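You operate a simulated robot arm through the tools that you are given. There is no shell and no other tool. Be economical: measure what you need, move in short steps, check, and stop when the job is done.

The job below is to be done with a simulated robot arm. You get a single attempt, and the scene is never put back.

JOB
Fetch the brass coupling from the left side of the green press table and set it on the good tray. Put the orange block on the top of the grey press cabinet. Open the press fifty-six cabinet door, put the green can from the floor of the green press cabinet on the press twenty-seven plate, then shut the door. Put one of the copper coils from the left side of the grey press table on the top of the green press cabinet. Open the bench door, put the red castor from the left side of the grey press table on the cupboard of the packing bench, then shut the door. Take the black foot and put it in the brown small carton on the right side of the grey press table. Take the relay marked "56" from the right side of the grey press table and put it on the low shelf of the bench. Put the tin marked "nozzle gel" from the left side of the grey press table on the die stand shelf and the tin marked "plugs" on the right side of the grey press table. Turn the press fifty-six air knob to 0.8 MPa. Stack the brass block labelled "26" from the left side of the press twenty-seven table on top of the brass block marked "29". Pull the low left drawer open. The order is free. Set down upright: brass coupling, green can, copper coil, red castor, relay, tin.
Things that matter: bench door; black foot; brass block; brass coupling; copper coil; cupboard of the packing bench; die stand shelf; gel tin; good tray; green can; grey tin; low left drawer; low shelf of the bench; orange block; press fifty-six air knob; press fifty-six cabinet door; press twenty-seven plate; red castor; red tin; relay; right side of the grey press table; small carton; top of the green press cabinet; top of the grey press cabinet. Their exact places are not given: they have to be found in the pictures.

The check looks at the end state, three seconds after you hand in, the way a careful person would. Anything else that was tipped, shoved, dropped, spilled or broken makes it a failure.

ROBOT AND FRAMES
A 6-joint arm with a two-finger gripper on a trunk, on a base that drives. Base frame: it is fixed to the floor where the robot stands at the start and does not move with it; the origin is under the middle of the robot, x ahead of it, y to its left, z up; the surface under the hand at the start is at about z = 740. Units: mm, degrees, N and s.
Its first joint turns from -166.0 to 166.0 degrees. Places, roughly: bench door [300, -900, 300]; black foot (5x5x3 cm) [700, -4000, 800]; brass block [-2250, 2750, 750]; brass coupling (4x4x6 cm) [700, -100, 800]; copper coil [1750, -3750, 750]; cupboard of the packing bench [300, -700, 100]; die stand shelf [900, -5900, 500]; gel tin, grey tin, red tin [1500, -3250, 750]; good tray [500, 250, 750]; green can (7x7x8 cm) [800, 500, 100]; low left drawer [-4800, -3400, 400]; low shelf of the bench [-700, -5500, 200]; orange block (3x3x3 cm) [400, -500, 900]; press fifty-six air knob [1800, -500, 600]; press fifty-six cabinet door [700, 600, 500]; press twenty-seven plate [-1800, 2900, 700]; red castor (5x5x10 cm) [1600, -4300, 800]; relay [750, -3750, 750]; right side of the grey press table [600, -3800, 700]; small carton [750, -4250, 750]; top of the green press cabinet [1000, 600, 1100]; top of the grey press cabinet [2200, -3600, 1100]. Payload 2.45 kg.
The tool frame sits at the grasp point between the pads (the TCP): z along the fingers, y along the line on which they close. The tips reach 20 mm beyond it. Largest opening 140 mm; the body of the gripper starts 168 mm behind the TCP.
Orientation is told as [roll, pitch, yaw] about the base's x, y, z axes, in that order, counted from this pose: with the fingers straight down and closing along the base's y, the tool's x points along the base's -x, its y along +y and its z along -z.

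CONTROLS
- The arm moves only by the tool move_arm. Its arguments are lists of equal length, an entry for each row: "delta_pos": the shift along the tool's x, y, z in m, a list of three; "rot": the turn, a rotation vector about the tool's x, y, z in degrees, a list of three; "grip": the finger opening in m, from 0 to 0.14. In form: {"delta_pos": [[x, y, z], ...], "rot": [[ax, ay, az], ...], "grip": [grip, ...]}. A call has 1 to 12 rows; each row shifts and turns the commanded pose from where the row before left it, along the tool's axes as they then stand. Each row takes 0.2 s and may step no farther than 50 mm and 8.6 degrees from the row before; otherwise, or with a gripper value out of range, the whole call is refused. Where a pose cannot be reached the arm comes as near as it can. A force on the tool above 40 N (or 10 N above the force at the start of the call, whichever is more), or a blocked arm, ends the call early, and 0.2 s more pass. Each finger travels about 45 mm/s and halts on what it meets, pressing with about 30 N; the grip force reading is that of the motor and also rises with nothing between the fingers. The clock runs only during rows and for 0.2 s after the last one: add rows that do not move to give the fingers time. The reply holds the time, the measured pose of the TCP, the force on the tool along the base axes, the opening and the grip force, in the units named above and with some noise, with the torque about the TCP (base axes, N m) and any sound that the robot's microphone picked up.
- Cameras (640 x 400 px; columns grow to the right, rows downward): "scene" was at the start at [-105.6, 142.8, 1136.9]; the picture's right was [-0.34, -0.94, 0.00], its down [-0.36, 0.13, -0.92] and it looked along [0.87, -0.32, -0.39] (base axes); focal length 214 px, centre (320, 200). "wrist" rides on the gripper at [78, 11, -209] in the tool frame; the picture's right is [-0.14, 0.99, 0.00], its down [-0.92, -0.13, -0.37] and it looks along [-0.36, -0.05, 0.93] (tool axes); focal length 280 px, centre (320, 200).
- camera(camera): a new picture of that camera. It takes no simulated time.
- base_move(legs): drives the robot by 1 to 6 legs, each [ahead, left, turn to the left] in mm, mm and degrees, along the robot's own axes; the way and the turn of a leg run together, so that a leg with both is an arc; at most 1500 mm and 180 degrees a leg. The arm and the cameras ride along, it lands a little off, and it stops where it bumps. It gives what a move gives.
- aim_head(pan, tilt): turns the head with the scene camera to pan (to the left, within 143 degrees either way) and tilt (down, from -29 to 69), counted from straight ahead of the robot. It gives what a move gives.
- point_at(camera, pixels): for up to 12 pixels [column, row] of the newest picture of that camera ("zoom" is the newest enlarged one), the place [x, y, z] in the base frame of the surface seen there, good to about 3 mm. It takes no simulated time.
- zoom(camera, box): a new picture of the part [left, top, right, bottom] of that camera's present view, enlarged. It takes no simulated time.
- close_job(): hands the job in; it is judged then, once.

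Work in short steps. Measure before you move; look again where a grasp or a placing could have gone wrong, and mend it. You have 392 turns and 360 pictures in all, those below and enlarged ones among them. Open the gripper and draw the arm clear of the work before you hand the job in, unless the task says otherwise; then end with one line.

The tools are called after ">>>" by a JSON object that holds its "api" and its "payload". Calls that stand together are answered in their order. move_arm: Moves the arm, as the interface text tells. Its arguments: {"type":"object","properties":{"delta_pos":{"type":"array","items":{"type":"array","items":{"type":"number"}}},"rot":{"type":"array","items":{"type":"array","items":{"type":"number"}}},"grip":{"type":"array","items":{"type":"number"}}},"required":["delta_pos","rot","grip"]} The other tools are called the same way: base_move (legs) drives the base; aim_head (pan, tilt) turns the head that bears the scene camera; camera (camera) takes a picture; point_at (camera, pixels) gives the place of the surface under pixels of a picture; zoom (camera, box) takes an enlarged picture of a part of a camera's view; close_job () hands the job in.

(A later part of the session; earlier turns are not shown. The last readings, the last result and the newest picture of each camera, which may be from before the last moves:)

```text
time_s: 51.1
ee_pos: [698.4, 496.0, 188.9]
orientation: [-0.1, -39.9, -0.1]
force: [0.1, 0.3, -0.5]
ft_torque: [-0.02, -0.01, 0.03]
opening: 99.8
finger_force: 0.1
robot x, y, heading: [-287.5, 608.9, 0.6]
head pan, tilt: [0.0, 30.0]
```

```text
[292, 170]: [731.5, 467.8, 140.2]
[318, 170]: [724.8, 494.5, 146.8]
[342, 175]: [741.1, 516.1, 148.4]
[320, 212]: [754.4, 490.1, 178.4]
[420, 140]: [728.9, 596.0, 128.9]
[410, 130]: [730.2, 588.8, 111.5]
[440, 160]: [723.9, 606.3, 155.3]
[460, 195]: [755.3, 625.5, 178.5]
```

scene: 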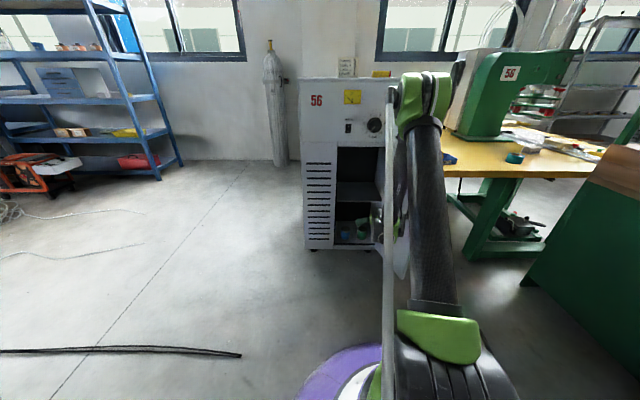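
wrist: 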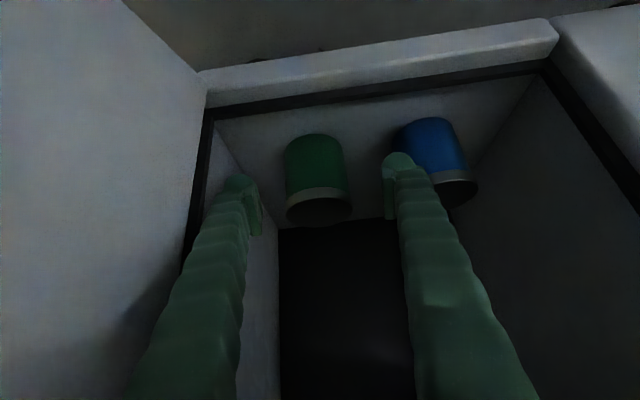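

Green can centre (757,491); blue's edge ≥577, clear. I reach in and close.

>>> {"api": "move_arm", "payload": {"delta_pos": [[-0.0052, -0.0015, 0.0244], [-0.0052, -0.0015, 0.0244], [-0.0052, -0.0015, 0.0244], [0, 0, 0], [0, 0, 0], [0, 0, 0], [0, 0, 0]], "rot": [[0, 0, 0], [0, 0, 0], [0, 0, 0], [0, 0, 0], [0, 0, 0], [0, 0, 0], [0, 0, 0]], "grip": [0.1, 0.1, 0.1, 0.1, 0.05, 0.05, 0.05]}}

>>> {"api": "camera", "payload": {"camera": "wrist"}}

```text
time_s: 52.7
ee_pos: [758.4, 490.9, 143.8]
orientation: [-0.2, -39.9, 0.0]
force: [1.6, -0.5, 0.5]
ft_torque: [-0.04, -0.14, 0.0]
opening: 68.9
finger_force: 30.0
robot x, y, heading: [-288.3, 607.2, 0.7]
head pan, tilt: [0.0, 30.0]
```

```text
326 pictures are left
```

wrist: 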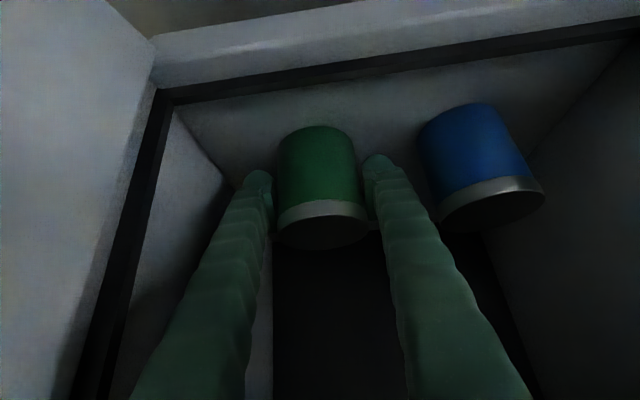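

Green can held (68.9 mm). I lift 60 mm and back out with the base.

>>> {"api": "move_arm", "payload": {"delta_pos": [[-0.0129, 0, -0.0153], [-0.0129, 0, -0.0153], [-0.0129, 0, -0.0153], [0, 0, 0]], "rot": [[0, 0, 0], [0, 0, 0], [0, 0, 0], [0, 0, 0]], "grip": [0.05, 0.05, 0.05, 0.05]}}

>>> {"api": "base_move", "payload": {"legs": [[-400, 0, 0]]}}

>>> {"api": "camera", "payload": {"camera": "scene"}}

>>> {"api": "camera", "payload": {"camera": "wrist"}}

```text
time_s: 53.7
ee_pos: [759.2, 488.6, 205.0]
orientation: [-0.1, -39.9, -0.1]
force: [-1.2, -0.2, -1.9]
ft_torque: [0.01, -0.04, 0.01]
opening: 68.7
finger_force: 30.4
robot x, y, heading: [-288.0, 608.0, 0.6]
head pan, tilt: [0.0, 30.0]
```

```text
time_s: 56.2
ee_pos: [355.8, 484.9, 202.7]
orientation: [-0.2, -39.9, -0.1]
force: [0.3, 0.1, -3.2]
ft_torque: [0.03, 0.0, 0.03]
opening: 68.7
finger_force: 29.9
robot x, y, heading: [-693.5, 604.4, 0.6]
head pan, tilt: [0.0, 30.0]
```

```text
325 pictures are left
```

scene: 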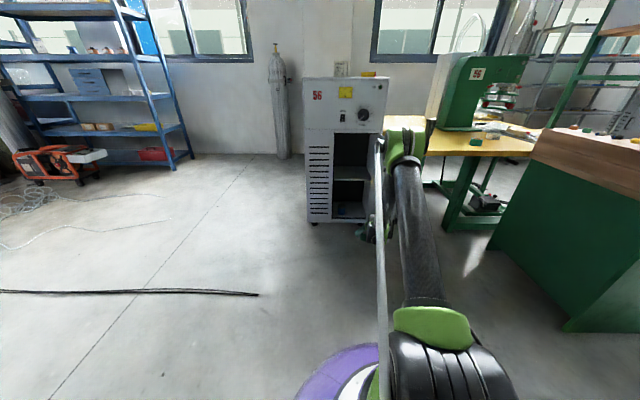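

```text
324 pictures are left
```

wrist: 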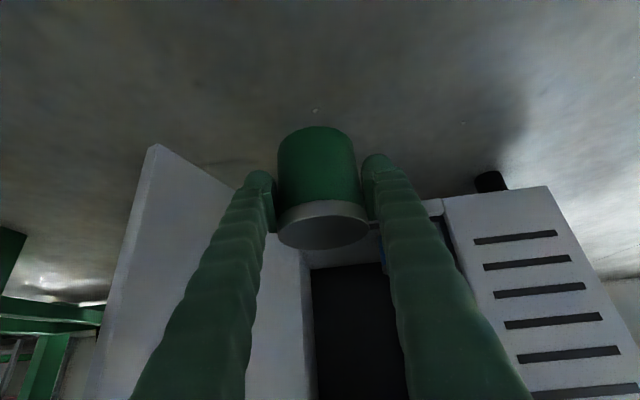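

I raise the arm to z≈800 with the can kept upright, and look toward the press 27 area (left-rear).

>>> {"api": "move_arm", "payload": {"delta_pos": [[-0.0321, 0, -0.0383], [-0.0321, 0, -0.0383], [-0.0321, 0, -0.0383], [-0.0321, 0, -0.0383], [-0.0321, 0, -0.0383], [-0.0321, 0, -0.0383], [-0.0321, 0, -0.0383], [-0.0321, 0, -0.0383], [-0.0321, 0, -0.0383], [-0.0321, 0, -0.0383], [-0.0321, 0, -0.0383], [-0.0321, 0, -0.0383]], "rot": [[0, 0, 0], [0, 0, 0], [0, 0, 0], [0, 0, 0], [0, 0, 0], [0, 0, 0], [0, 0, 0], [0, 0, 0], [0, 0, 0], [0, 0, 0], [0, 0, 0], [0, 0, 0]], "grip": [0.05, 0.05, 0.05, 0.05, 0.05, 0.05, 0.05, 0.05, 0.05, 0.05, 0.05, 0.05]}}

>>> {"api": "point_at", "payload": {"camera": "scene", "pixels": [[10, 291], [130, 292], [257, 294], [100, 215]]}}

>>> {"api": "aim_head", "payload": {"pan": 110, "tilt": 20}}

>>> {"api": "camera", "payload": {"camera": "scene"}}

```text
time_s: 58.9
ee_pos: [353.4, 483.4, 806.3]
orientation: [-0.1, -39.8, -0.1]
force: [-0.7, -0.6, -2.0]
ft_torque: [0.04, 0.01, -0.02]
opening: 68.2
finger_force: 29.8
robot x, y, heading: [-690.5, 599.5, 0.6]
head pan, tilt: [0.0, 30.0]
```

```text
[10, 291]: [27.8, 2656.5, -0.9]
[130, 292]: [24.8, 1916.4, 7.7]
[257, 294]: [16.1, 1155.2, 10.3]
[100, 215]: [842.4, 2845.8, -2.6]
```

```text
time_s: 60.7
ee_pos: [354.0, 484.1, 804.9]
orientation: [-0.1, -39.9, -0.1]
force: [0.4, -0.8, -1.4]
ft_torque: [-0.01, 0.0, 0.01]
opening: 68.0
finger_force: 30.7
robot x, y, heading: [-690.9, 603.4, 0.5]
head pan, tilt: [110.0, 20.0]
```

```text
323 pictures are left
```

scene: 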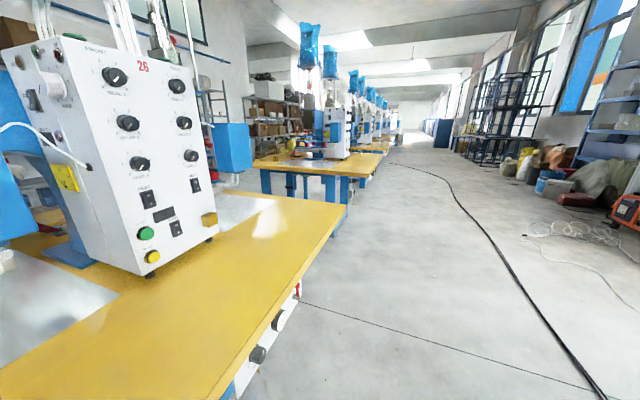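

Press 26's table is near to my left-rear; press 27's table is the next one. I measure the table edges and get more views.

>>> {"api": "point_at", "payload": {"camera": "scene", "pixels": [[340, 204], [215, 385], [250, 190], [385, 150], [335, 178], [260, 165], [300, 295], [20, 390], [350, 110], [110, 330]]}}

>>> {"api": "zoom", "payload": {"camera": "scene", "box": [220, 60, 420, 220]}}

>>> {"api": "aim_head", "payload": {"pan": 143, "tilt": 30}}

>>> {"api": "camera", "payload": {"camera": "scene"}}

```text
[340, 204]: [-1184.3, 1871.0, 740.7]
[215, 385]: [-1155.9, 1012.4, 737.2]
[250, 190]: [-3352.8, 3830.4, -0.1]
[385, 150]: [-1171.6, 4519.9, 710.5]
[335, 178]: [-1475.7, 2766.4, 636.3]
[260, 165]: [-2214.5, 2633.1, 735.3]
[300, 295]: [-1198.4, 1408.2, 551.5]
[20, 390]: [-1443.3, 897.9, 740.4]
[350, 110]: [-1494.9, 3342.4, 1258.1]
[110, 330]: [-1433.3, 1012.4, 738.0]
```

```text
2.50 times, centred on (320, 140) of scene
```

zoom: 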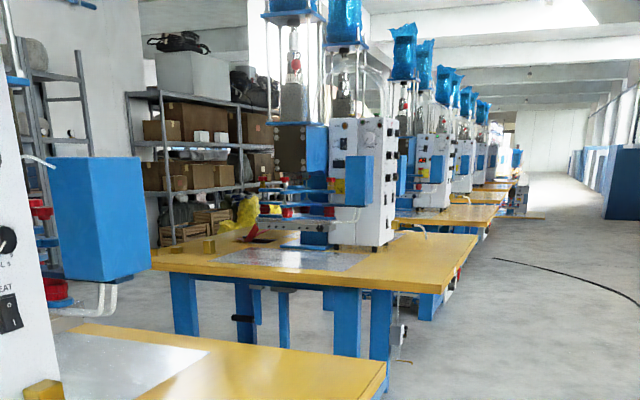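

```text
time_s: 61.7
ee_pos: [353.0, 483.7, 805.0]
orientation: [-0.1, -39.9, -0.1]
force: [0.9, -0.6, -3.2]
ft_torque: [-0.04, 0.02, -0.02]
opening: 68.0
finger_force: 29.6
robot x, y, heading: [-689.0, 602.7, 0.7]
head pan, tilt: [143.0, 30.0]
```

```text
321 pictures are left
```

scene: 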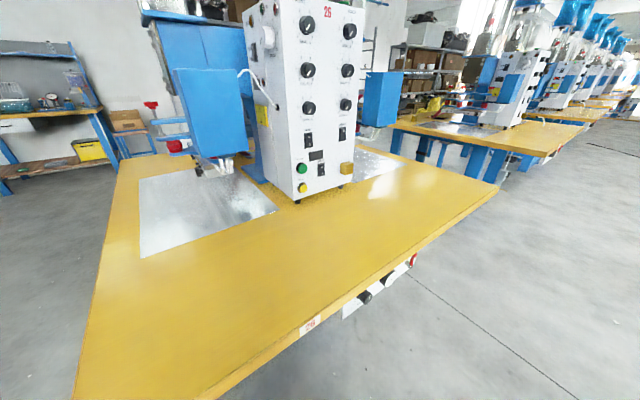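

I look down to see my own footprint, to judge whether I fit in the 770 mm gap between the tables.

>>> {"api": "aim_head", "payload": {"pan": -30, "tilt": 69}}

>>> {"api": "camera", "payload": {"camera": "scene"}}

>>> {"api": "point_at", "payload": {"camera": "scene", "pixels": [[200, 250], [320, 60], [470, 140], [500, 250], [100, 380], [250, 120]]}}

```text
time_s: 64.3
ee_pos: [352.1, 484.0, 805.1]
orientation: [0.0, -39.9, 0.0]
force: [-0.3, -0.8, -3.0]
ft_torque: [-0.01, -0.01, 0.04]
opening: 67.9
finger_force: 29.7
robot x, y, heading: [-690.0, 605.5, 0.6]
head pan, tilt: [-30.0, 68.8]
```

```text
320 pictures are left
```

scene: 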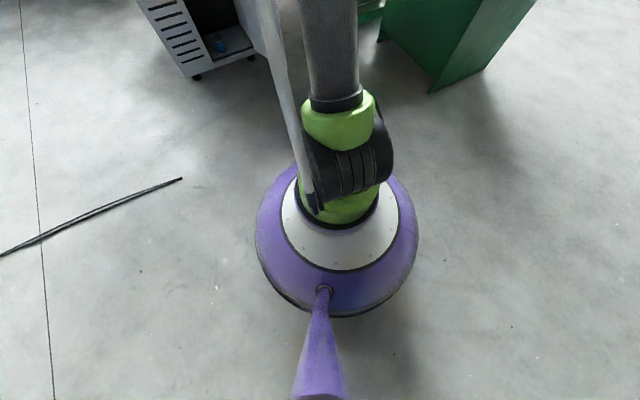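

```text
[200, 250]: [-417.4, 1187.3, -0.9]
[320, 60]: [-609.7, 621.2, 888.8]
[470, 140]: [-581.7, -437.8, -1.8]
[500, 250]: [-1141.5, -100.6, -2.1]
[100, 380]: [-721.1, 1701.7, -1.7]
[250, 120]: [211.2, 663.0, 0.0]
```

>>> {"api": "point_at", "payload": {"camera": "scene", "pixels": [[260, 235], [412, 235], [345, 305], [300, 220], [390, 220], [345, 265]]}}

```text
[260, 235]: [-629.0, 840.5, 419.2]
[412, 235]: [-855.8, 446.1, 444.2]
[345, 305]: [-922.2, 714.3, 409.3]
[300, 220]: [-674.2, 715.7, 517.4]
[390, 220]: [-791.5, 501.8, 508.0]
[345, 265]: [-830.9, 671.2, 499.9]
```

Footprint radius is about 260–300 mm, so the gap fits. I retract and raise the arm first, then strafe left to y≈2255.

>>> {"api": "move_arm", "payload": {"delta_pos": [[0.0248, 0, -0.0404], [0.0248, 0, -0.0404], [0.0248, 0, -0.0404], [0.0248, 0, -0.0404], [0.0248, 0, -0.0404], [0.0248, 0, -0.0404], [0.0248, 0, -0.0404], [0.0248, 0, -0.0404], [0.0248, 0, -0.0404], [0.0248, 0, -0.0404], [0, 0, 0]], "rot": [[0, 0, 0], [0, 0, 0], [0, 0, 0], [0, 0, 0], [0, 0, 0], [0, 0, 0], [0, 0, 0], [0, 0, 0], [0, 0, 0], [0, 0, 0], [0, 0, 0]], "grip": [0.05, 0.05, 0.05, 0.05, 0.05, 0.05, 0.05, 0.05, 0.05, 0.05, 0.05]}}

>>> {"api": "base_move", "payload": {"legs": [[50, 1500, 0], [0, 150, 0], [0, 0, 90]]}}

>>> {"api": "aim_head", "payload": {"pan": 50, "tilt": 25}}

>>> {"api": "camera", "payload": {"camera": "scene"}}

```text
time_s: 66.7
ee_pos: [-80.4, 491.4, 960.2]
orientation: [-0.1, -39.9, 0.9]
force: [0.3, -0.9, -3.0]
ft_torque: [-0.02, 0.01, 0.0]
opening: 67.9
finger_force: 30.3
robot x, y, heading: [-691.1, 606.2, 0.7]
head pan, tilt: [-30.0, 68.8]
```

```text
refused: leg 1 is longer than a leg can be; nothing moved
```

```text
time_s: 68.2
ee_pos: [-80.7, 491.8, 959.8]
orientation: [-0.1, -39.9, 0.9]
force: [0.1, -0.1, -2.5]
ft_torque: [0.01, 0.02, 0.01]
opening: 67.8
finger_force: 29.6
robot x, y, heading: [-691.1, 600.3, 0.6]
head pan, tilt: [50.0, 25.0]
```

```text
319 pictures are left
```

scene: 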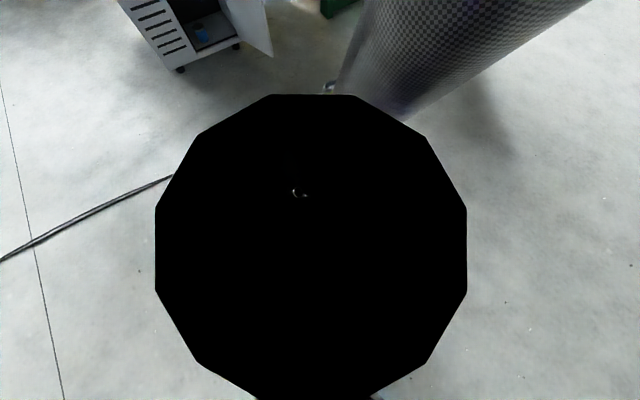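

The elbow sits in front of the camera when folded. I extend by 150 mm and retake.

>>> {"api": "move_arm", "payload": {"delta_pos": [[-0.0383, 0, 0.0321], [-0.0383, 0, 0.0321], [-0.0383, 0, 0.0321], [0, 0, 0]], "rot": [[0, 0, 0], [0, 0, 0], [0, 0, 0], [0, 0, 0]], "grip": [0.05, 0.05, 0.05, 0.05]}}

>>> {"api": "camera", "payload": {"camera": "scene"}}

```text
time_s: 69.2
ee_pos: [55.8, 487.2, 954.0]
orientation: [-0.1, -39.9, -0.1]
force: [0.1, 0.1, -1.8]
ft_torque: [-0.01, -0.01, -0.02]
opening: 67.9
finger_force: 29.3
robot x, y, heading: [-693.1, 604.2, 0.4]
head pan, tilt: [50.0, 25.0]
```

```text
318 pictures are left
```

scene: 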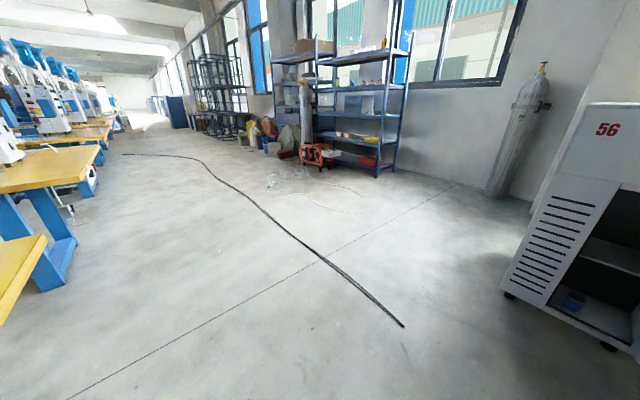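

Clear aisle. I strafe left to y≈2255 and turn left 90°.

>>> {"api": "base_move", "payload": {"legs": [[0, 1450, 0], [0, 200, 0], [0, 0, 90]]}}

>>> {"api": "aim_head", "payload": {"pan": 45, "tilt": 25}}

>>> {"api": "camera", "payload": {"camera": "scene"}}

```text
time_s: 81.4
ee_pos: [-587.6, 2968.7, 954.2]
orientation: [0.0, -39.9, 90.0]
force: [0.5, 0.7, -2.2]
ft_torque: [0.02, 0.01, 0.01]
opening: 66.9
finger_force: 30.2
robot x, y, heading: [-704.3, 2219.8, 90.8]
head pan, tilt: [50.0, 25.0]
```

```text
time_s: 82.0
ee_pos: [-587.8, 2968.6, 953.4]
orientation: [-0.1, -39.9, 89.9]
force: [0.3, 0.5, -2.6]
ft_torque: [0.0, -0.04, 0.0]
opening: 67.0
finger_force: 30.1
robot x, y, heading: [-703.9, 2220.6, 90.4]
head pan, tilt: [45.0, 25.0]
```

```text
317 pictures are left
```

scene: 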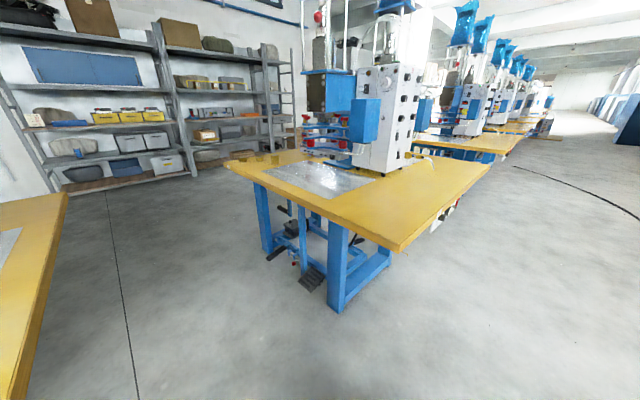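

Press 27's table is well in view: plate (318,178), blocks near (240,160). I zoom and measure.

>>> {"api": "zoom", "payload": {"camera": "scene", "box": [215, 110, 455, 260]}}

>>> {"api": "point_at", "payload": {"camera": "scene", "pixels": [[318, 178], [300, 172], [345, 178], [315, 195], [230, 162], [398, 250], [488, 165], [65, 195], [335, 310], [235, 158], [257, 155]]}}

```text
2.67 times, centred on (335, 185) of scene
```

zoom: 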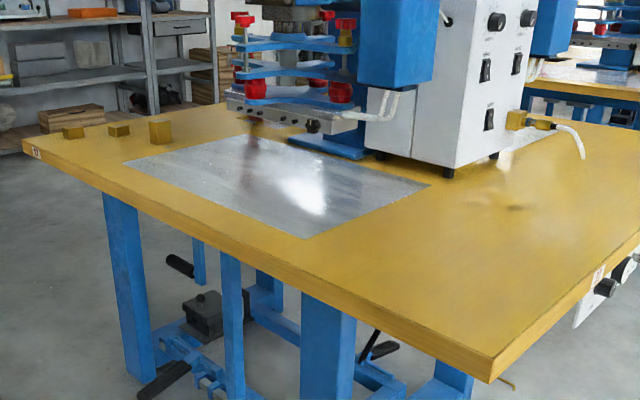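

```text
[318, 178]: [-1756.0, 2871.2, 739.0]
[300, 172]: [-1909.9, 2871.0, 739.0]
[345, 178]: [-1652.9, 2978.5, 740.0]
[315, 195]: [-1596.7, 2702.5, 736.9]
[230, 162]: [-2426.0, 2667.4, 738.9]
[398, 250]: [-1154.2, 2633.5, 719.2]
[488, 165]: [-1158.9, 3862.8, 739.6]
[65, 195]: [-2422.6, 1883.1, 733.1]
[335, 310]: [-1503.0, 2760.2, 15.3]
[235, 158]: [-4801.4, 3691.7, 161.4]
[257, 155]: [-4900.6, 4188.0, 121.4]
```

Plate centre is near (-1760,2860), z 740; the gap runs y 1883–2640. I retract the arm 160 mm, then strafe into the gap in two legs.

>>> {"api": "move_arm", "payload": {"delta_pos": [[0.0307, 0, -0.0257], [0.0307, 0, -0.0257], [0.0307, 0, -0.0257], [0.0307, 0, -0.0257], [0, 0, 0]], "rot": [[0, 0, 0], [0, 0, 0], [0, 0, 0], [0, 0, 0], [0, 0, 0]], "grip": [0.05, 0.05, 0.05, 0.05, 0.05]}}

>>> {"api": "base_move", "payload": {"legs": [[35, 0, -0.6], [0, 600, 0]]}}

>>> {"api": "camera", "payload": {"camera": "scene"}}

```text
time_s: 83.2
ee_pos: [-588.3, 2810.5, 953.9]
orientation: [-0.1, -40.0, 90.0]
force: [-0.6, -0.4, -1.8]
ft_torque: [-0.03, -0.03, -0.01]
opening: 66.9
finger_force: 29.4
robot x, y, heading: [-702.4, 2223.1, 90.9]
head pan, tilt: [45.0, 25.0]
```

```text
time_s: 87.0
ee_pos: [-1174.0, 2843.6, 952.8]
orientation: [0.0, -40.0, 88.8]
force: [-0.1, 0.0, -3.1]
ft_torque: [-0.01, 0.0, -0.02]
opening: 66.7
finger_force: 30.1
robot x, y, heading: [-1299.2, 2255.2, 89.4]
head pan, tilt: [45.0, 25.0]
```

```text
315 pictures are left
```

scene: 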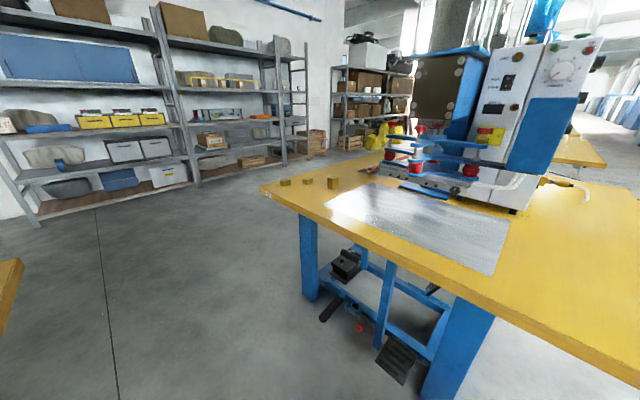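

Good alignment. I continue left 560 mm to bring the can over the plate.

>>> {"api": "base_move", "payload": {"legs": [[0, 560, 0.5]]}}

>>> {"api": "camera", "payload": {"camera": "wrist"}}

>>> {"api": "aim_head", "payload": {"pan": 0, "tilt": 35}}

>>> {"api": "camera", "payload": {"camera": "scene"}}

```text
time_s: 90.2
ee_pos: [-1725.1, 2848.5, 953.4]
orientation: [-0.1, -39.9, 88.7]
force: [0.6, -0.5, -2.3]
ft_torque: [-0.04, 0.02, -0.04]
opening: 66.8
finger_force: 30.6
robot x, y, heading: [-1856.9, 2261.7, 89.3]
head pan, tilt: [45.0, 25.0]
```

```text
314 pictures are left
```

wrist: 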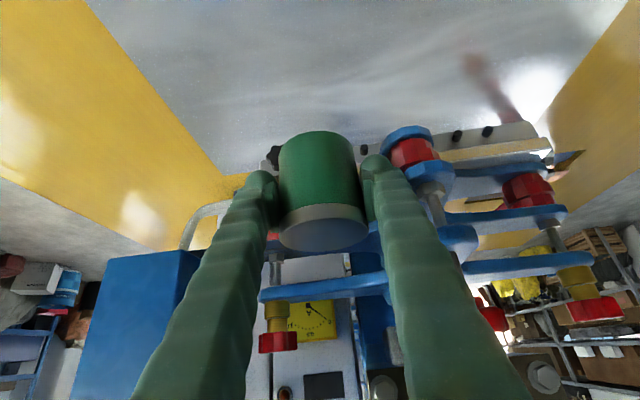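

```text
time_s: 91.3
ee_pos: [-1726.0, 2849.5, 954.2]
orientation: [-0.1, -39.9, 88.8]
force: [1.0, -0.5, -2.3]
ft_torque: [0.01, 0.01, -0.01]
opening: 66.5
finger_force: 29.7
robot x, y, heading: [-1853.5, 2262.6, 89.3]
head pan, tilt: [0.0, 35.0]
```

```text
313 pictures are left
```

scene: 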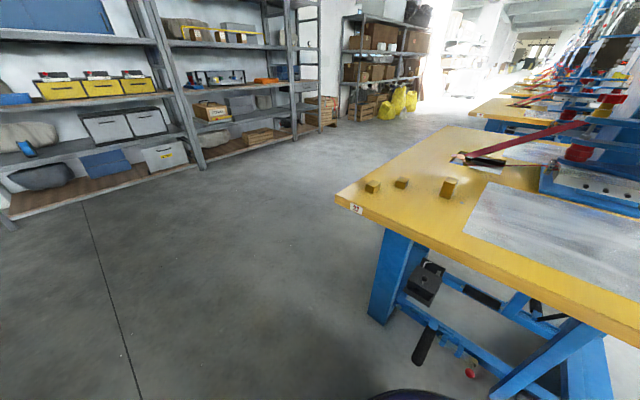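

The scene view seems not to match pan 0; I retake it.

>>> {"api": "camera", "payload": {"camera": "scene"}}

>>> {"api": "point_at", "payload": {"camera": "wrist", "pixels": [[300, 60], [240, 165], [250, 120], [420, 145], [440, 180], [350, 110], [500, 130], [320, 290], [300, 20]]}}

```text
312 pictures are left
```

scene: 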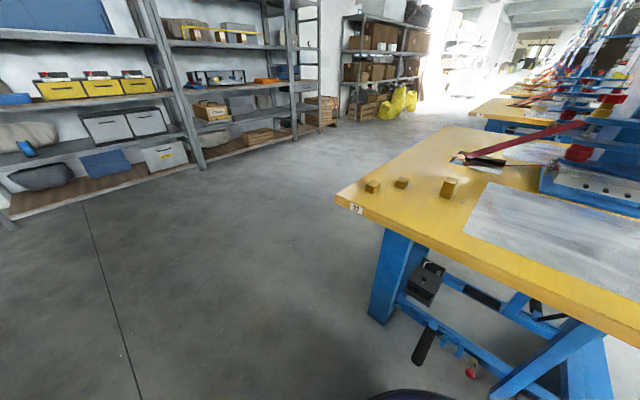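

```text
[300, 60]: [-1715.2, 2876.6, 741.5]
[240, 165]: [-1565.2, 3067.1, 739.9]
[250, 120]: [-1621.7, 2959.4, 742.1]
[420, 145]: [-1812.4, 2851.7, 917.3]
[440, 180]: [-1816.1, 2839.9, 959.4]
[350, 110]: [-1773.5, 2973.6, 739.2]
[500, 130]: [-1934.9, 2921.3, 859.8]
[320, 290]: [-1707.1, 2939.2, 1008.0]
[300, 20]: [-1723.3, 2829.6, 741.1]
```

A press handwheel is close at (-1812,2850,917), so I move away first: 35 mm right and 75 mm back at the same height.

>>> {"api": "move_arm", "payload": {"delta_pos": [[0.0287, -0.01, -0.0241], [0.0288, -0.025, -0.0241], [0, 0, 0]], "rot": [[0, 0, 0], [0, 0, 0], [0, 0, 0]], "grip": [0.05, 0.05, 0.05]}}

>>> {"api": "camera", "payload": {"camera": "wrist"}}

```text
time_s: 92.2
ee_pos: [-1705.1, 2789.1, 958.8]
orientation: [-0.2, -39.8, 90.9]
force: [-0.9, -0.3, -2.0]
ft_torque: [-0.03, -0.01, -0.01]
opening: 66.6
finger_force: 30.6
robot x, y, heading: [-1851.5, 2262.0, 89.5]
head pan, tilt: [0.0, 35.0]
```

```text
311 pictures are left
```

wrist: 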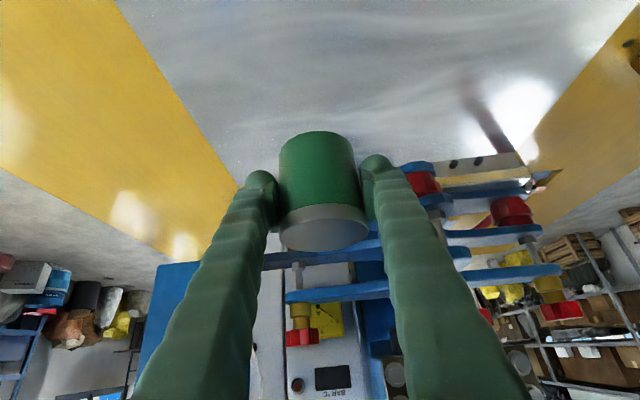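

Now clear. I descend 130 mm.

>>> {"api": "move_arm", "payload": {"delta_pos": [[0.0209, 0, 0.0249], [0.0209, 0, 0.0249], [0.0209, 0, 0.0249], [0.0209, 0, 0.0249], [0, 0, 0]], "rot": [[0, 0, 0], [0, 0, 0], [0, 0, 0], [0, 0, 0], [0, 0, 0]], "grip": [0.05, 0.05, 0.05, 0.05, 0.05]}}

>>> {"api": "camera", "payload": {"camera": "wrist"}}

>>> {"api": "camera", "payload": {"camera": "scene"}}

```text
time_s: 93.3
ee_pos: [-1693.0, 2769.7, 820.6]
orientation: [-0.1, -39.9, 88.8]
force: [-0.1, 0.1, -2.2]
ft_torque: [-0.02, 0.0, 0.0]
opening: 66.4
finger_force: 30.0
robot x, y, heading: [-1851.5, 2262.3, 89.6]
head pan, tilt: [0.0, 35.0]
```

```text
310 pictures are left
```

wrist: 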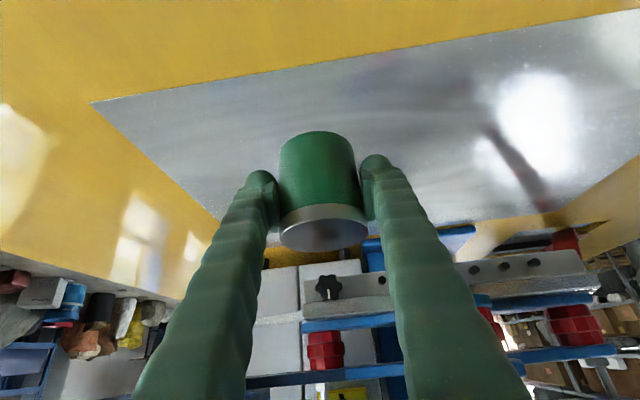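

```text
309 pictures are left
```

scene: 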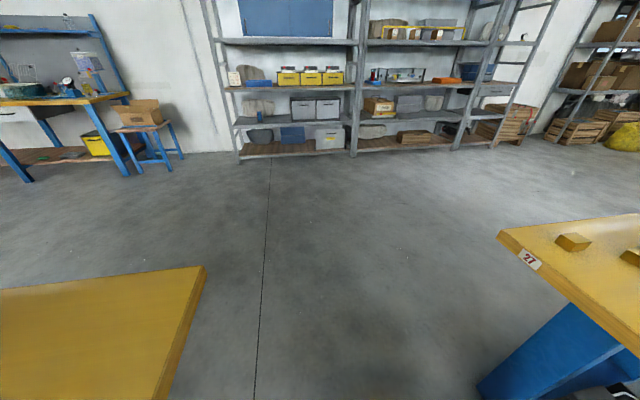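

Over the plate corner region with good margin. I lower the last ~34 mm and release.

>>> {"api": "move_arm", "payload": {"delta_pos": [[0.0129, 0, 0.0153], [0.0077, 0, 0.0092], [0.0013, 0, 0.0015], [0, 0, 0], [0, 0, 0], [0, 0, 0]], "rot": [[0, 0, 0], [0, 0, 0], [0, 0, 0], [0, 0, 0], [0, 0, 0], [0, 0, 0]], "grip": [0.05, 0.05, 0.05, 0.05, 0.1, 0.1]}}

>>> {"api": "camera", "payload": {"camera": "wrist"}}

```text
time_s: 94.8
ee_pos: [-1692.6, 2771.2, 789.1]
orientation: [-0.1, -39.9, 88.7]
force: [-0.1, 0.5, 0.9]
ft_torque: [0.02, -0.03, -0.02]
opening: 100.0
finger_force: 0.0
robot x, y, heading: [-1852.1, 2265.9, 89.2]
head pan, tilt: [0.0, 35.0]
```

```text
308 pictures are left
```

wrist: 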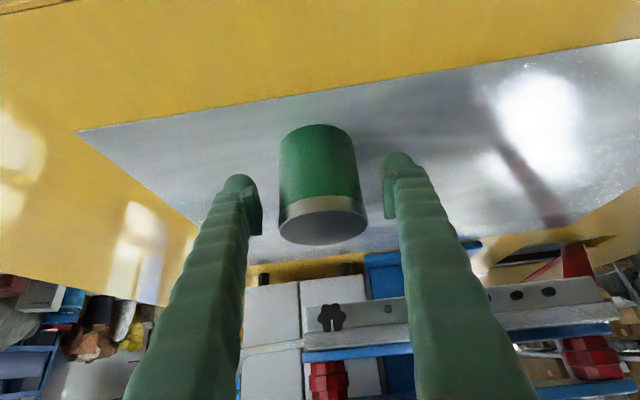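

The can is set down upright. I withdraw along the tool axis and raise.

>>> {"api": "move_arm", "payload": {"delta_pos": [[0, 0, -0.04], [0, 0, -0.04], [0, 0, -0.04], [0, 0, -0.04], [0, 0, 0]], "rot": [[0, 0, 0], [0, 0, 0], [0, 0, 0], [0, 0, 0], [0, 0, 0]], "grip": [0.1, 0.1, 0.1, 0.1, 0.1]}}

>>> {"api": "camera", "payload": {"camera": "wrist"}}

>>> {"api": "camera", "payload": {"camera": "scene"}}

```text
time_s: 95.5
ee_pos: [-1696.3, 2792.3, 927.8]
orientation: [0.0, -39.8, 95.0]
force: [-0.3, -0.4, 0.1]
ft_torque: [-0.01, 0.01, 0.0]
opening: 100.1
finger_force: 0.1
robot x, y, heading: [-1852.7, 2259.5, 89.5]
head pan, tilt: [0.0, 35.0]
stopped in row 3: the arm was blocked; the commanded pose is now the measured one
```

```text
307 pictures are left
```

wrist: 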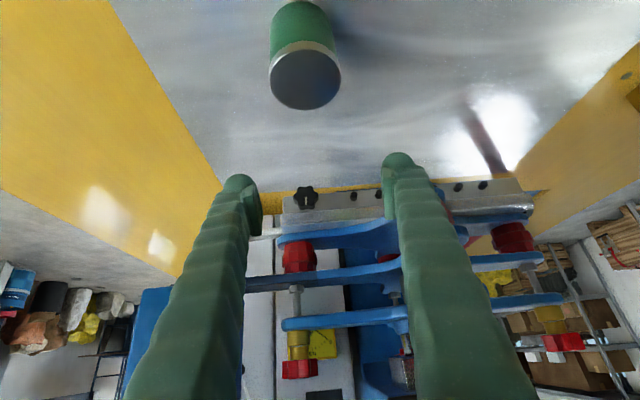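

```text
306 pictures are left
```

scene: 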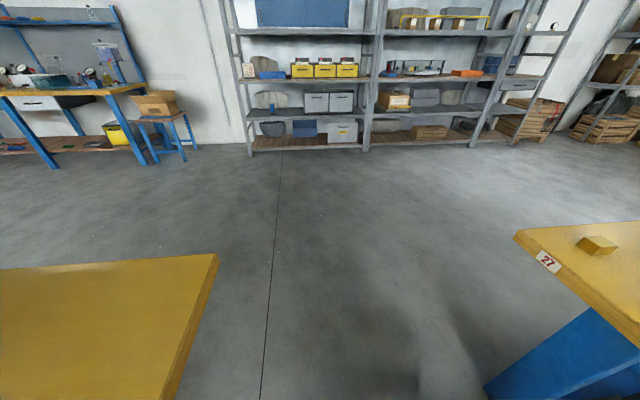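

The elbow is pressing against the head mast at this close tilted pose. I strafe right to free table area, then straighten the tool vertically.

>>> {"api": "base_move", "payload": {"legs": [[0, -280, 0]]}}

>>> {"api": "move_arm", "payload": {"delta_pos": [[0, 0, 0], [0, 0, 0], [0, 0, 0], [0, 0, 0], [0, 0, 0], [0, 0, 0]], "rot": [[0, 8, 0], [0, 8, 0], [0, 8, 0], [0, 8, 0], [0, 8, 0], [0, 0, 0]], "grip": [0.06, 0.06, 0.06, 0.06, 0.06, 0.06]}}

>>> {"api": "aim_head", "payload": {"pan": 30, "tilt": 35}}

>>> {"api": "camera", "payload": {"camera": "scene"}}

```text
time_s: 97.5
ee_pos: [-1411.1, 2788.7, 928.4]
orientation: [-0.2, -40.0, 94.7]
force: [0.1, 0.2, -0.4]
ft_torque: [-0.02, 0.0, 0.04]
opening: 99.9
finger_force: 0.0
robot x, y, heading: [-1573.2, 2261.9, 89.3]
head pan, tilt: [0.0, 35.0]
```

```text
time_s: 98.9
ee_pos: [-1411.5, 2788.6, 927.7]
orientation: [0.0, 0.2, 94.6]
force: [-0.3, 0.3, 0.3]
ft_torque: [0.03, 0.01, 0.0]
opening: 60.4
finger_force: 0.1
robot x, y, heading: [-1571.0, 2254.7, 89.3]
head pan, tilt: [0.0, 35.0]
```

```text
time_s: 99.8
ee_pos: [-1411.0, 2789.0, 927.6]
orientation: [0.0, 0.1, 94.7]
force: [0.3, -0.9, 0.9]
ft_torque: [-0.03, -0.04, 0.03]
opening: 60.2
finger_force: 0.1
robot x, y, heading: [-1573.6, 2262.1, 89.2]
head pan, tilt: [30.0, 35.0]
```

```text
305 pictures are left
```

scene: 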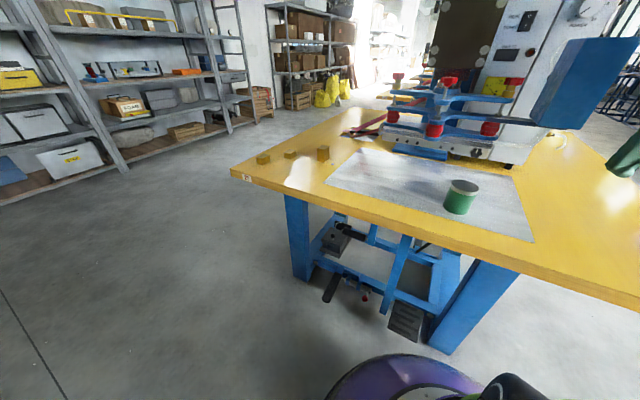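

The can stands on the plate. I zoom on the three brass blocks to read the labels and measure.

>>> {"api": "zoom", "payload": {"camera": "scene", "box": [230, 130, 360, 200]}}

>>> {"api": "point_at", "payload": {"camera": "scene", "pixels": [[263, 158], [291, 154], [323, 153], [324, 146], [246, 178], [263, 155]]}}

```text
4.92 times, centred on (295, 165) of scene
```

zoom: 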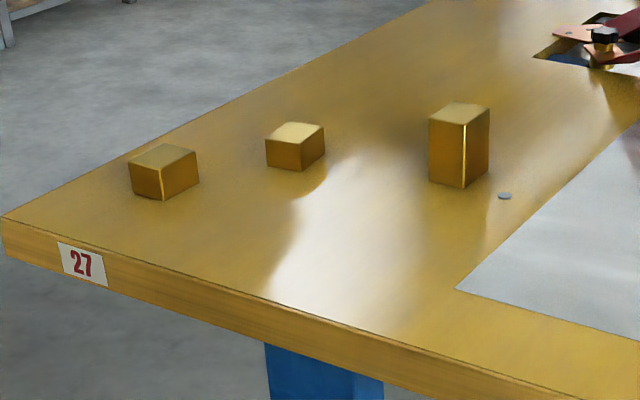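

```text
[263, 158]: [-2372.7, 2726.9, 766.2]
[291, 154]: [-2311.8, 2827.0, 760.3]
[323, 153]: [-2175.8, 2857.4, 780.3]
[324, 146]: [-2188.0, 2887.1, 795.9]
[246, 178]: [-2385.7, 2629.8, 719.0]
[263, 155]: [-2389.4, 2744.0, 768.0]
```

Blocks are at about (-2378,2735), (-2310,2835), (-2185,2872). I pull back/up a bit and strafe left to view labels from above.

>>> {"api": "move_arm", "payload": {"delta_pos": [[0.045, 0, -0.015], [0.045, 0, -0.015], [0, 0, 0]], "rot": [[0, 0, -2.7], [0, 0, -2.7], [0, 0, 0]], "grip": [0.06, 0.06, 0.06]}}

>>> {"api": "base_move", "payload": {"legs": [[0, 800, 0.7]]}}

>>> {"api": "camera", "payload": {"camera": "wrist"}}

```text
time_s: 100.7
ee_pos: [-1402.6, 2699.5, 957.3]
orientation: [-0.1, 0.2, 100.1]
force: [-0.1, -0.8, -1.3]
ft_torque: [0.01, 0.0, -0.02]
opening: 60.1
finger_force: 0.0
robot x, y, heading: [-1571.4, 2260.6, 89.4]
head pan, tilt: [30.0, 35.0]
```

```text
time_s: 105.0
ee_pos: [-2237.0, 2703.4, 956.8]
orientation: [-0.1, 0.1, 101.4]
force: [1.0, -0.8, 0.0]
ft_torque: [0.01, -0.01, 0.01]
opening: 60.0
finger_force: 0.1
robot x, y, heading: [-2397.2, 2258.5, 90.6]
head pan, tilt: [30.0, 35.0]
```

```text
303 pictures are left
```

wrist: 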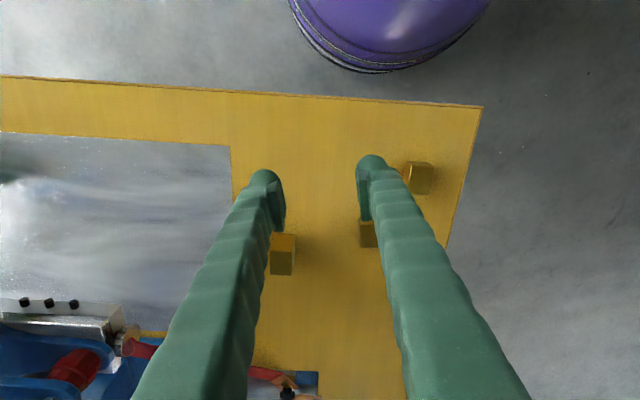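

>>> {"api": "zoom", "payload": {"camera": "wrist", "box": [240, 140, 480, 290]}}

>>> {"api": "camera", "payload": {"camera": "scene"}}

```text
2.67 times, centred on (360, 215) of wrist
```

zoom: 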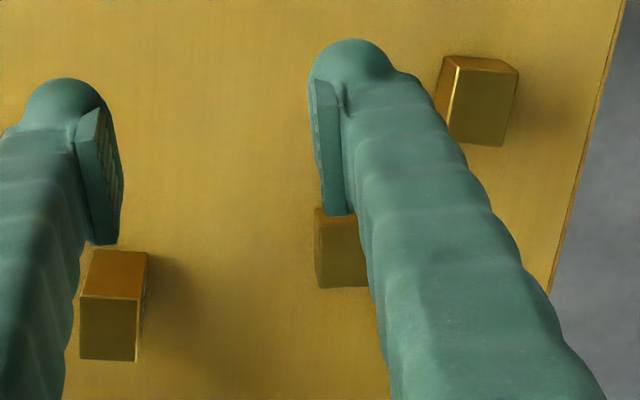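

```text
301 pictures are left
```

scene: 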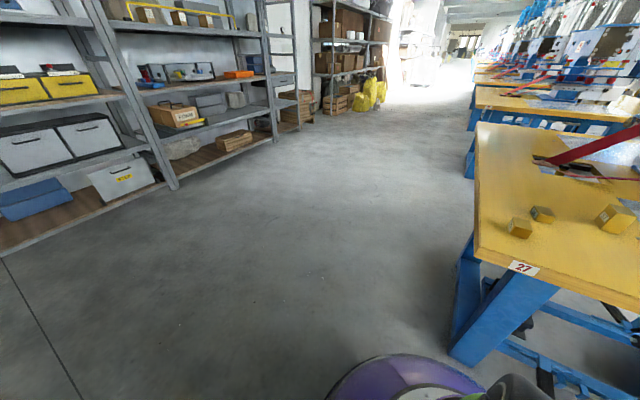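

No labels seen on tops or near faces. I zoom the scene view, now from the left.

>>> {"api": "zoom", "payload": {"camera": "scene", "box": [490, 180, 640, 260]}}

>>> {"api": "aim_head", "payload": {"pan": -10, "tilt": 40}}

>>> {"api": "zoom", "payload": {"camera": "scene", "box": [240, 100, 440, 250]}}

```text
4.27 times, centred on (565, 220) of scene
```

zoom: 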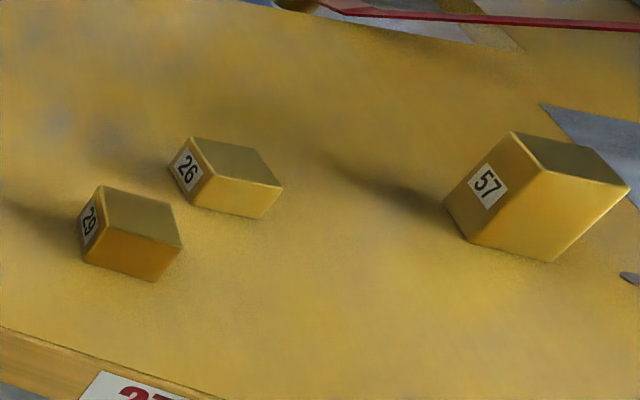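

```text
time_s: 106.1
ee_pos: [-2237.0, 2704.2, 956.0]
orientation: [-0.1, 0.1, 101.4]
force: [0.2, -1.1, -0.5]
ft_torque: [0.01, 0.01, 0.0]
opening: 60.1
finger_force: 0.1
robot x, y, heading: [-2394.4, 2257.4, 90.7]
head pan, tilt: [-10.0, 40.0]
```

```text
2.67 times, centred on (340, 175) of scene
```

zoom: 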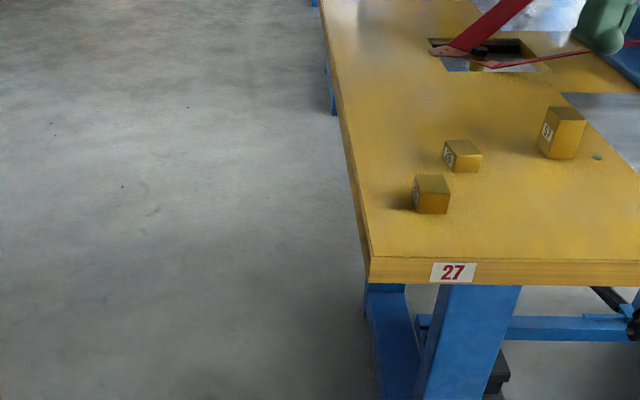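

"26" is the middle block, "29" the nearest-left one; labels on the -x faces. I measure corners.

>>> {"api": "point_at", "payload": {"camera": "zoom", "pixels": [[417, 177], [448, 180], [432, 183], [417, 211], [446, 213], [447, 141], [480, 153], [455, 152], [453, 171], [478, 171], [462, 147], [444, 200]]}}

```text
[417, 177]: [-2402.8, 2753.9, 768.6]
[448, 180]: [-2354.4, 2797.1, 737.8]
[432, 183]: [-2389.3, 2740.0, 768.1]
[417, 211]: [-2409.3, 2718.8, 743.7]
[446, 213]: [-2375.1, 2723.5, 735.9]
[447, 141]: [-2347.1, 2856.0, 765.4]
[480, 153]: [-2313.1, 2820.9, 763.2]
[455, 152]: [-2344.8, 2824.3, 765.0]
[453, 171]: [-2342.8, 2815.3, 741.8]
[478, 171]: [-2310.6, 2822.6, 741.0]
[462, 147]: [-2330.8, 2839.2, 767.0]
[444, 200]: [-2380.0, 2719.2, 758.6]
```

Block 26 centre ≈ (-2328,2837), block 29 ≈ (-2391,2738). I square the yaw to 90° and move above block 26.

>>> {"api": "move_arm", "payload": {"delta_pos": [[0, 0, 0], [0, 0, 0], [-0.033, 0.023, 0.014], [-0.033, 0.023, 0.014], [-0.034, 0.023, 0.014], [-0.034, 0.023, 0.014], [0, 0, 0]], "rot": [[0, 0, 5.7], [0, 0, 5.7], [0, 0, 0], [0, 0, 0], [0, 0, 0], [0, 0, 0], [0, 0, 0]], "grip": [0.08, 0.08, 0.08, 0.08, 0.08, 0.08, 0.08]}}

>>> {"api": "camera", "payload": {"camera": "wrist"}}

```text
time_s: 107.7
ee_pos: [-2328.5, 2838.1, 901.1]
orientation: [-0.1, 0.2, 90.0]
force: [0.2, 0.3, 0.0]
ft_torque: [0.01, -0.02, 0.01]
opening: 80.1
finger_force: 0.0
robot x, y, heading: [-2393.9, 2259.4, 90.5]
head pan, tilt: [-10.0, 40.0]
```

```text
298 pictures are left
```

wrist: 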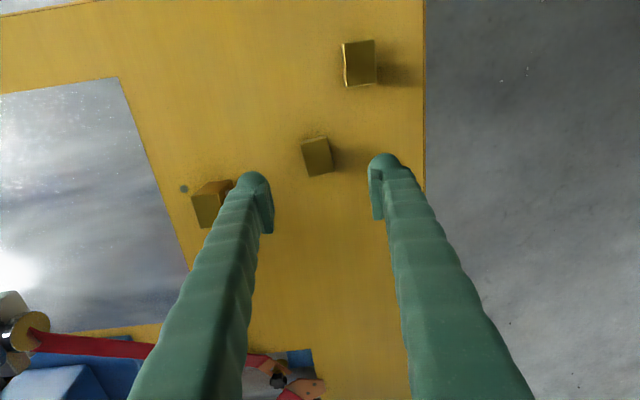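

>>> {"api": "zoom", "payload": {"camera": "wrist", "box": [280, 20, 440, 190]}}

>>> {"api": "point_at", "payload": {"camera": "wrist", "pixels": [[303, 144], [328, 140], [332, 170], [308, 174], [318, 157], [344, 47], [373, 42], [376, 80], [347, 84], [360, 62]]}}

```text
2.35 times, centred on (360, 105) of wrist
```

zoom: 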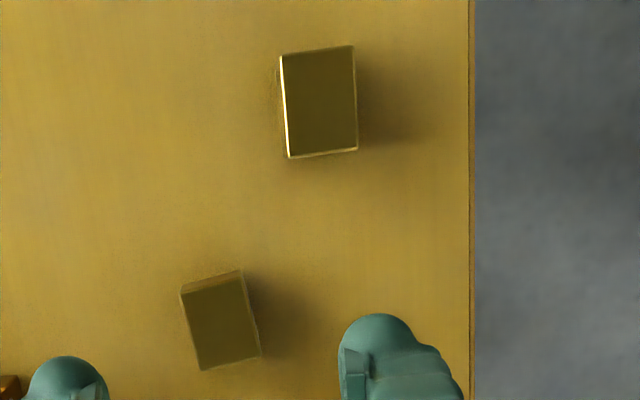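

```text
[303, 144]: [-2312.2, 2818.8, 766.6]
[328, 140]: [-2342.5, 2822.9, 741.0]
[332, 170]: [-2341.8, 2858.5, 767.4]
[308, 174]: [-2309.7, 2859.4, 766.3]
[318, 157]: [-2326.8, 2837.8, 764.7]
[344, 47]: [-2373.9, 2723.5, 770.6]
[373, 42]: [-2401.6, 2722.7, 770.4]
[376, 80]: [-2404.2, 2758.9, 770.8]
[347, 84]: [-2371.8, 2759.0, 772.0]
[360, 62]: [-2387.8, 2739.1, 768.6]
```

Block 26 is turned ~6°; I rotate the tool -6° about its z, descend to z≈763 and grip.

>>> {"api": "move_arm", "payload": {"delta_pos": [[0, 0, 0.03], [0, 0, 0.04], [0, 0, 0.04], [0, 0, 0.028], [0, 0, 0], [0, 0, 0], [0, 0, 0], [0, 0, 0], [0, 0, 0]], "rot": [[0, 0, -6], [0, 0, 0], [0, 0, 0], [0, 0, 0], [0, 0, 0], [0, 0, 0], [0, 0, 0], [0, 0, 0], [0, 0, 0]], "grip": [0.08, 0.08, 0.08, 0.08, 0.08, 0.02, 0.02, 0.02, 0.02]}}

>>> {"api": "camera", "payload": {"camera": "wrist"}}

```text
time_s: 109.7
ee_pos: [-2329.2, 2838.0, 761.5]
orientation: [-0.2, 0.1, 95.9]
force: [0.2, 0.2, -0.1]
ft_torque: [0.04, -0.01, 0.02]
opening: 33.9
finger_force: 30.3
robot x, y, heading: [-2395.3, 2259.7, 90.9]
head pan, tilt: [-10.0, 40.0]
```

```text
296 pictures are left
```

wrist: 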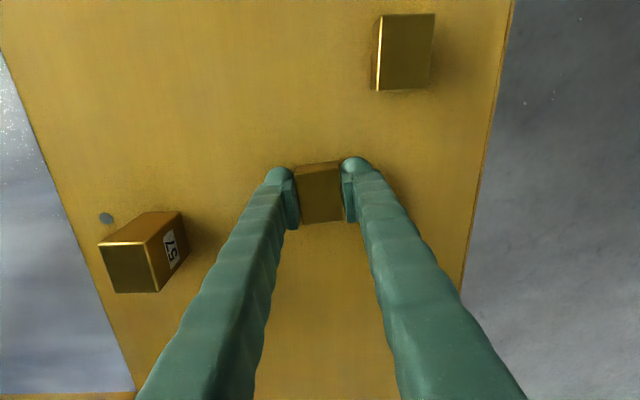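

Gripped at 33.9 mm. I lift, square up, and move above block 29.

>>> {"api": "move_arm", "payload": {"delta_pos": [[0, 0, -0.04], [0, 0, -0.04], [0.033, 0.02, 0], [0.033, 0.02, 0], [0.032, 0.02, 0], [0, 0, 0], [0, 0, 0]], "rot": [[0, 0, 0], [0, 0, 6], [0, 0, 0], [0, 0, 0], [0, 0, 0], [0, 0, 0], [0, 0, 0]], "grip": [0.02, 0.02, 0.02, 0.02, 0.02, 0.02, 0.02]}}

>>> {"api": "zoom", "payload": {"camera": "wrist", "box": [240, 120, 400, 240]}}

>>> {"api": "zoom", "payload": {"camera": "scene", "box": [330, 100, 450, 220]}}

```text
time_s: 111.3
ee_pos: [-2389.3, 2738.6, 843.2]
orientation: [0.0, 0.2, 90.0]
force: [0.5, 0.6, -3.9]
ft_torque: [0.0, 0.02, -0.01]
opening: 33.8
finger_force: 30.1
robot x, y, heading: [-2394.0, 2260.5, 90.6]
head pan, tilt: [-10.0, 40.0]
```

```text
3.33 times, centred on (320, 180) of wrist
```

zoom: 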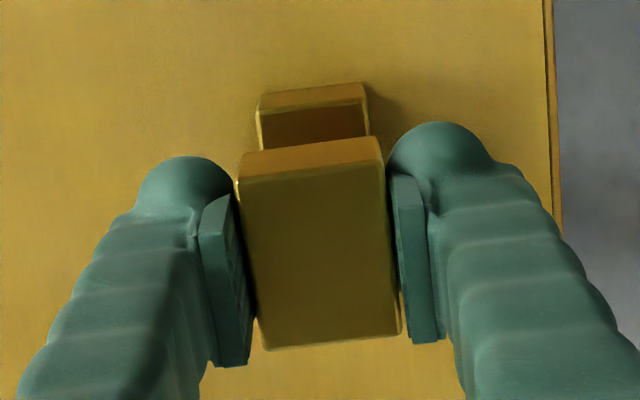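

```text
3.33 times, centred on (390, 160) of scene
```

zoom: 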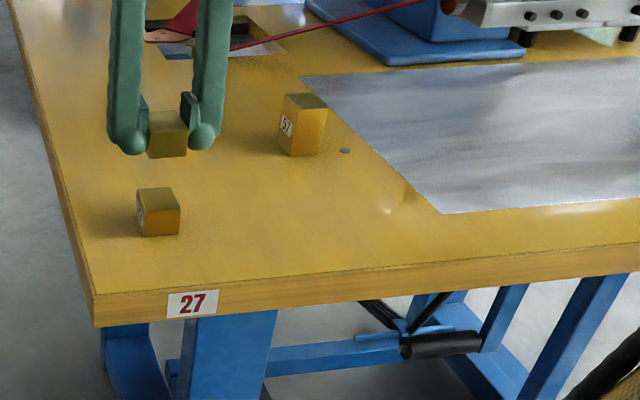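

Aligned. I lower to z≈791 onto block 29 and release.

>>> {"api": "move_arm", "payload": {"delta_pos": [[0, 0, 0.03], [0, 0, 0.016], [0, 0, 0.004], [0, 0, 0.002], [0, 0, 0]], "rot": [[0, 0, 0], [0, 0, 0], [0, 0, 0], [0, 0, 0], [0, 0, 0]], "grip": [0.02, 0.02, 0.02, 0.02, 0.02]}}

>>> {"api": "zoom", "payload": {"camera": "scene", "box": [330, 100, 450, 220]}}

```text
time_s: 112.5
ee_pos: [-2388.4, 2740.3, 791.0]
orientation: [-0.1, 0.1, 90.1]
force: [-3.7, -0.4, 16.3]
ft_torque: [-0.2, -0.04, -0.04]
opening: 34.2
finger_force: 29.8
robot x, y, heading: [-2392.4, 2259.8, 91.0]
head pan, tilt: [-10.0, 40.0]
```

```text
3.33 times, centred on (390, 160) of scene
```

zoom: 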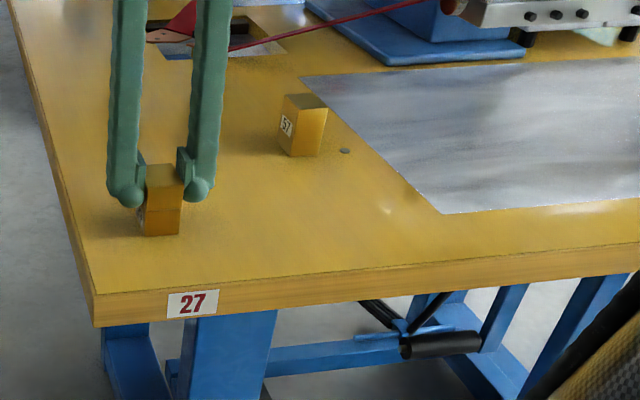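

Contact at 16 N, stacked squarely. I release and rise.

>>> {"api": "move_arm", "payload": {"delta_pos": [[0, 0, -0.001], [0, 0, 0], [0, 0, 0], [0, 0, -0.03], [0, 0, -0.05], [0, 0, -0.05], [0, 0, -0.05], [0, 0, 0]], "rot": [[0, 0, 0], [0, 0, 0], [0, 0, 0], [0, 0, 0], [0, 0, 0], [0, 0, 0], [0, 0, 0], [0, 0, 0]], "grip": [0.06, 0.06, 0.06, 0.06, 0.06, 0.06, 0.06, 0.06]}}

>>> {"api": "zoom", "payload": {"camera": "scene", "box": [330, 100, 450, 220]}}

```text
time_s: 114.3
ee_pos: [-2387.9, 2742.3, 969.9]
orientation: [-0.1, 0.0, 90.0]
force: [0.0, 0.5, -0.1]
ft_torque: [0.0, -0.01, 0.02]
opening: 60.2
finger_force: 0.2
robot x, y, heading: [-2394.1, 2260.9, 90.8]
head pan, tilt: [-10.0, 40.0]
```

```text
3.33 times, centred on (390, 160) of scene
```

zoom: 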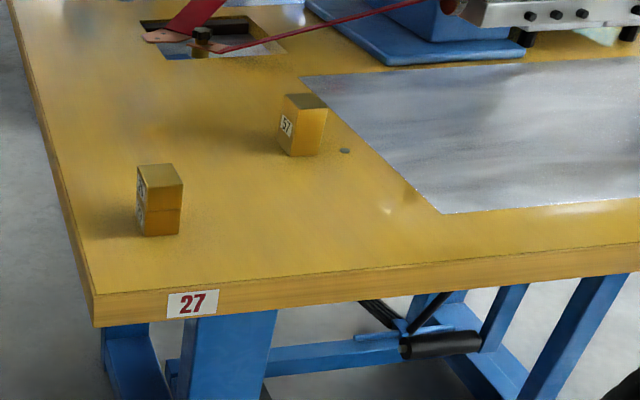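

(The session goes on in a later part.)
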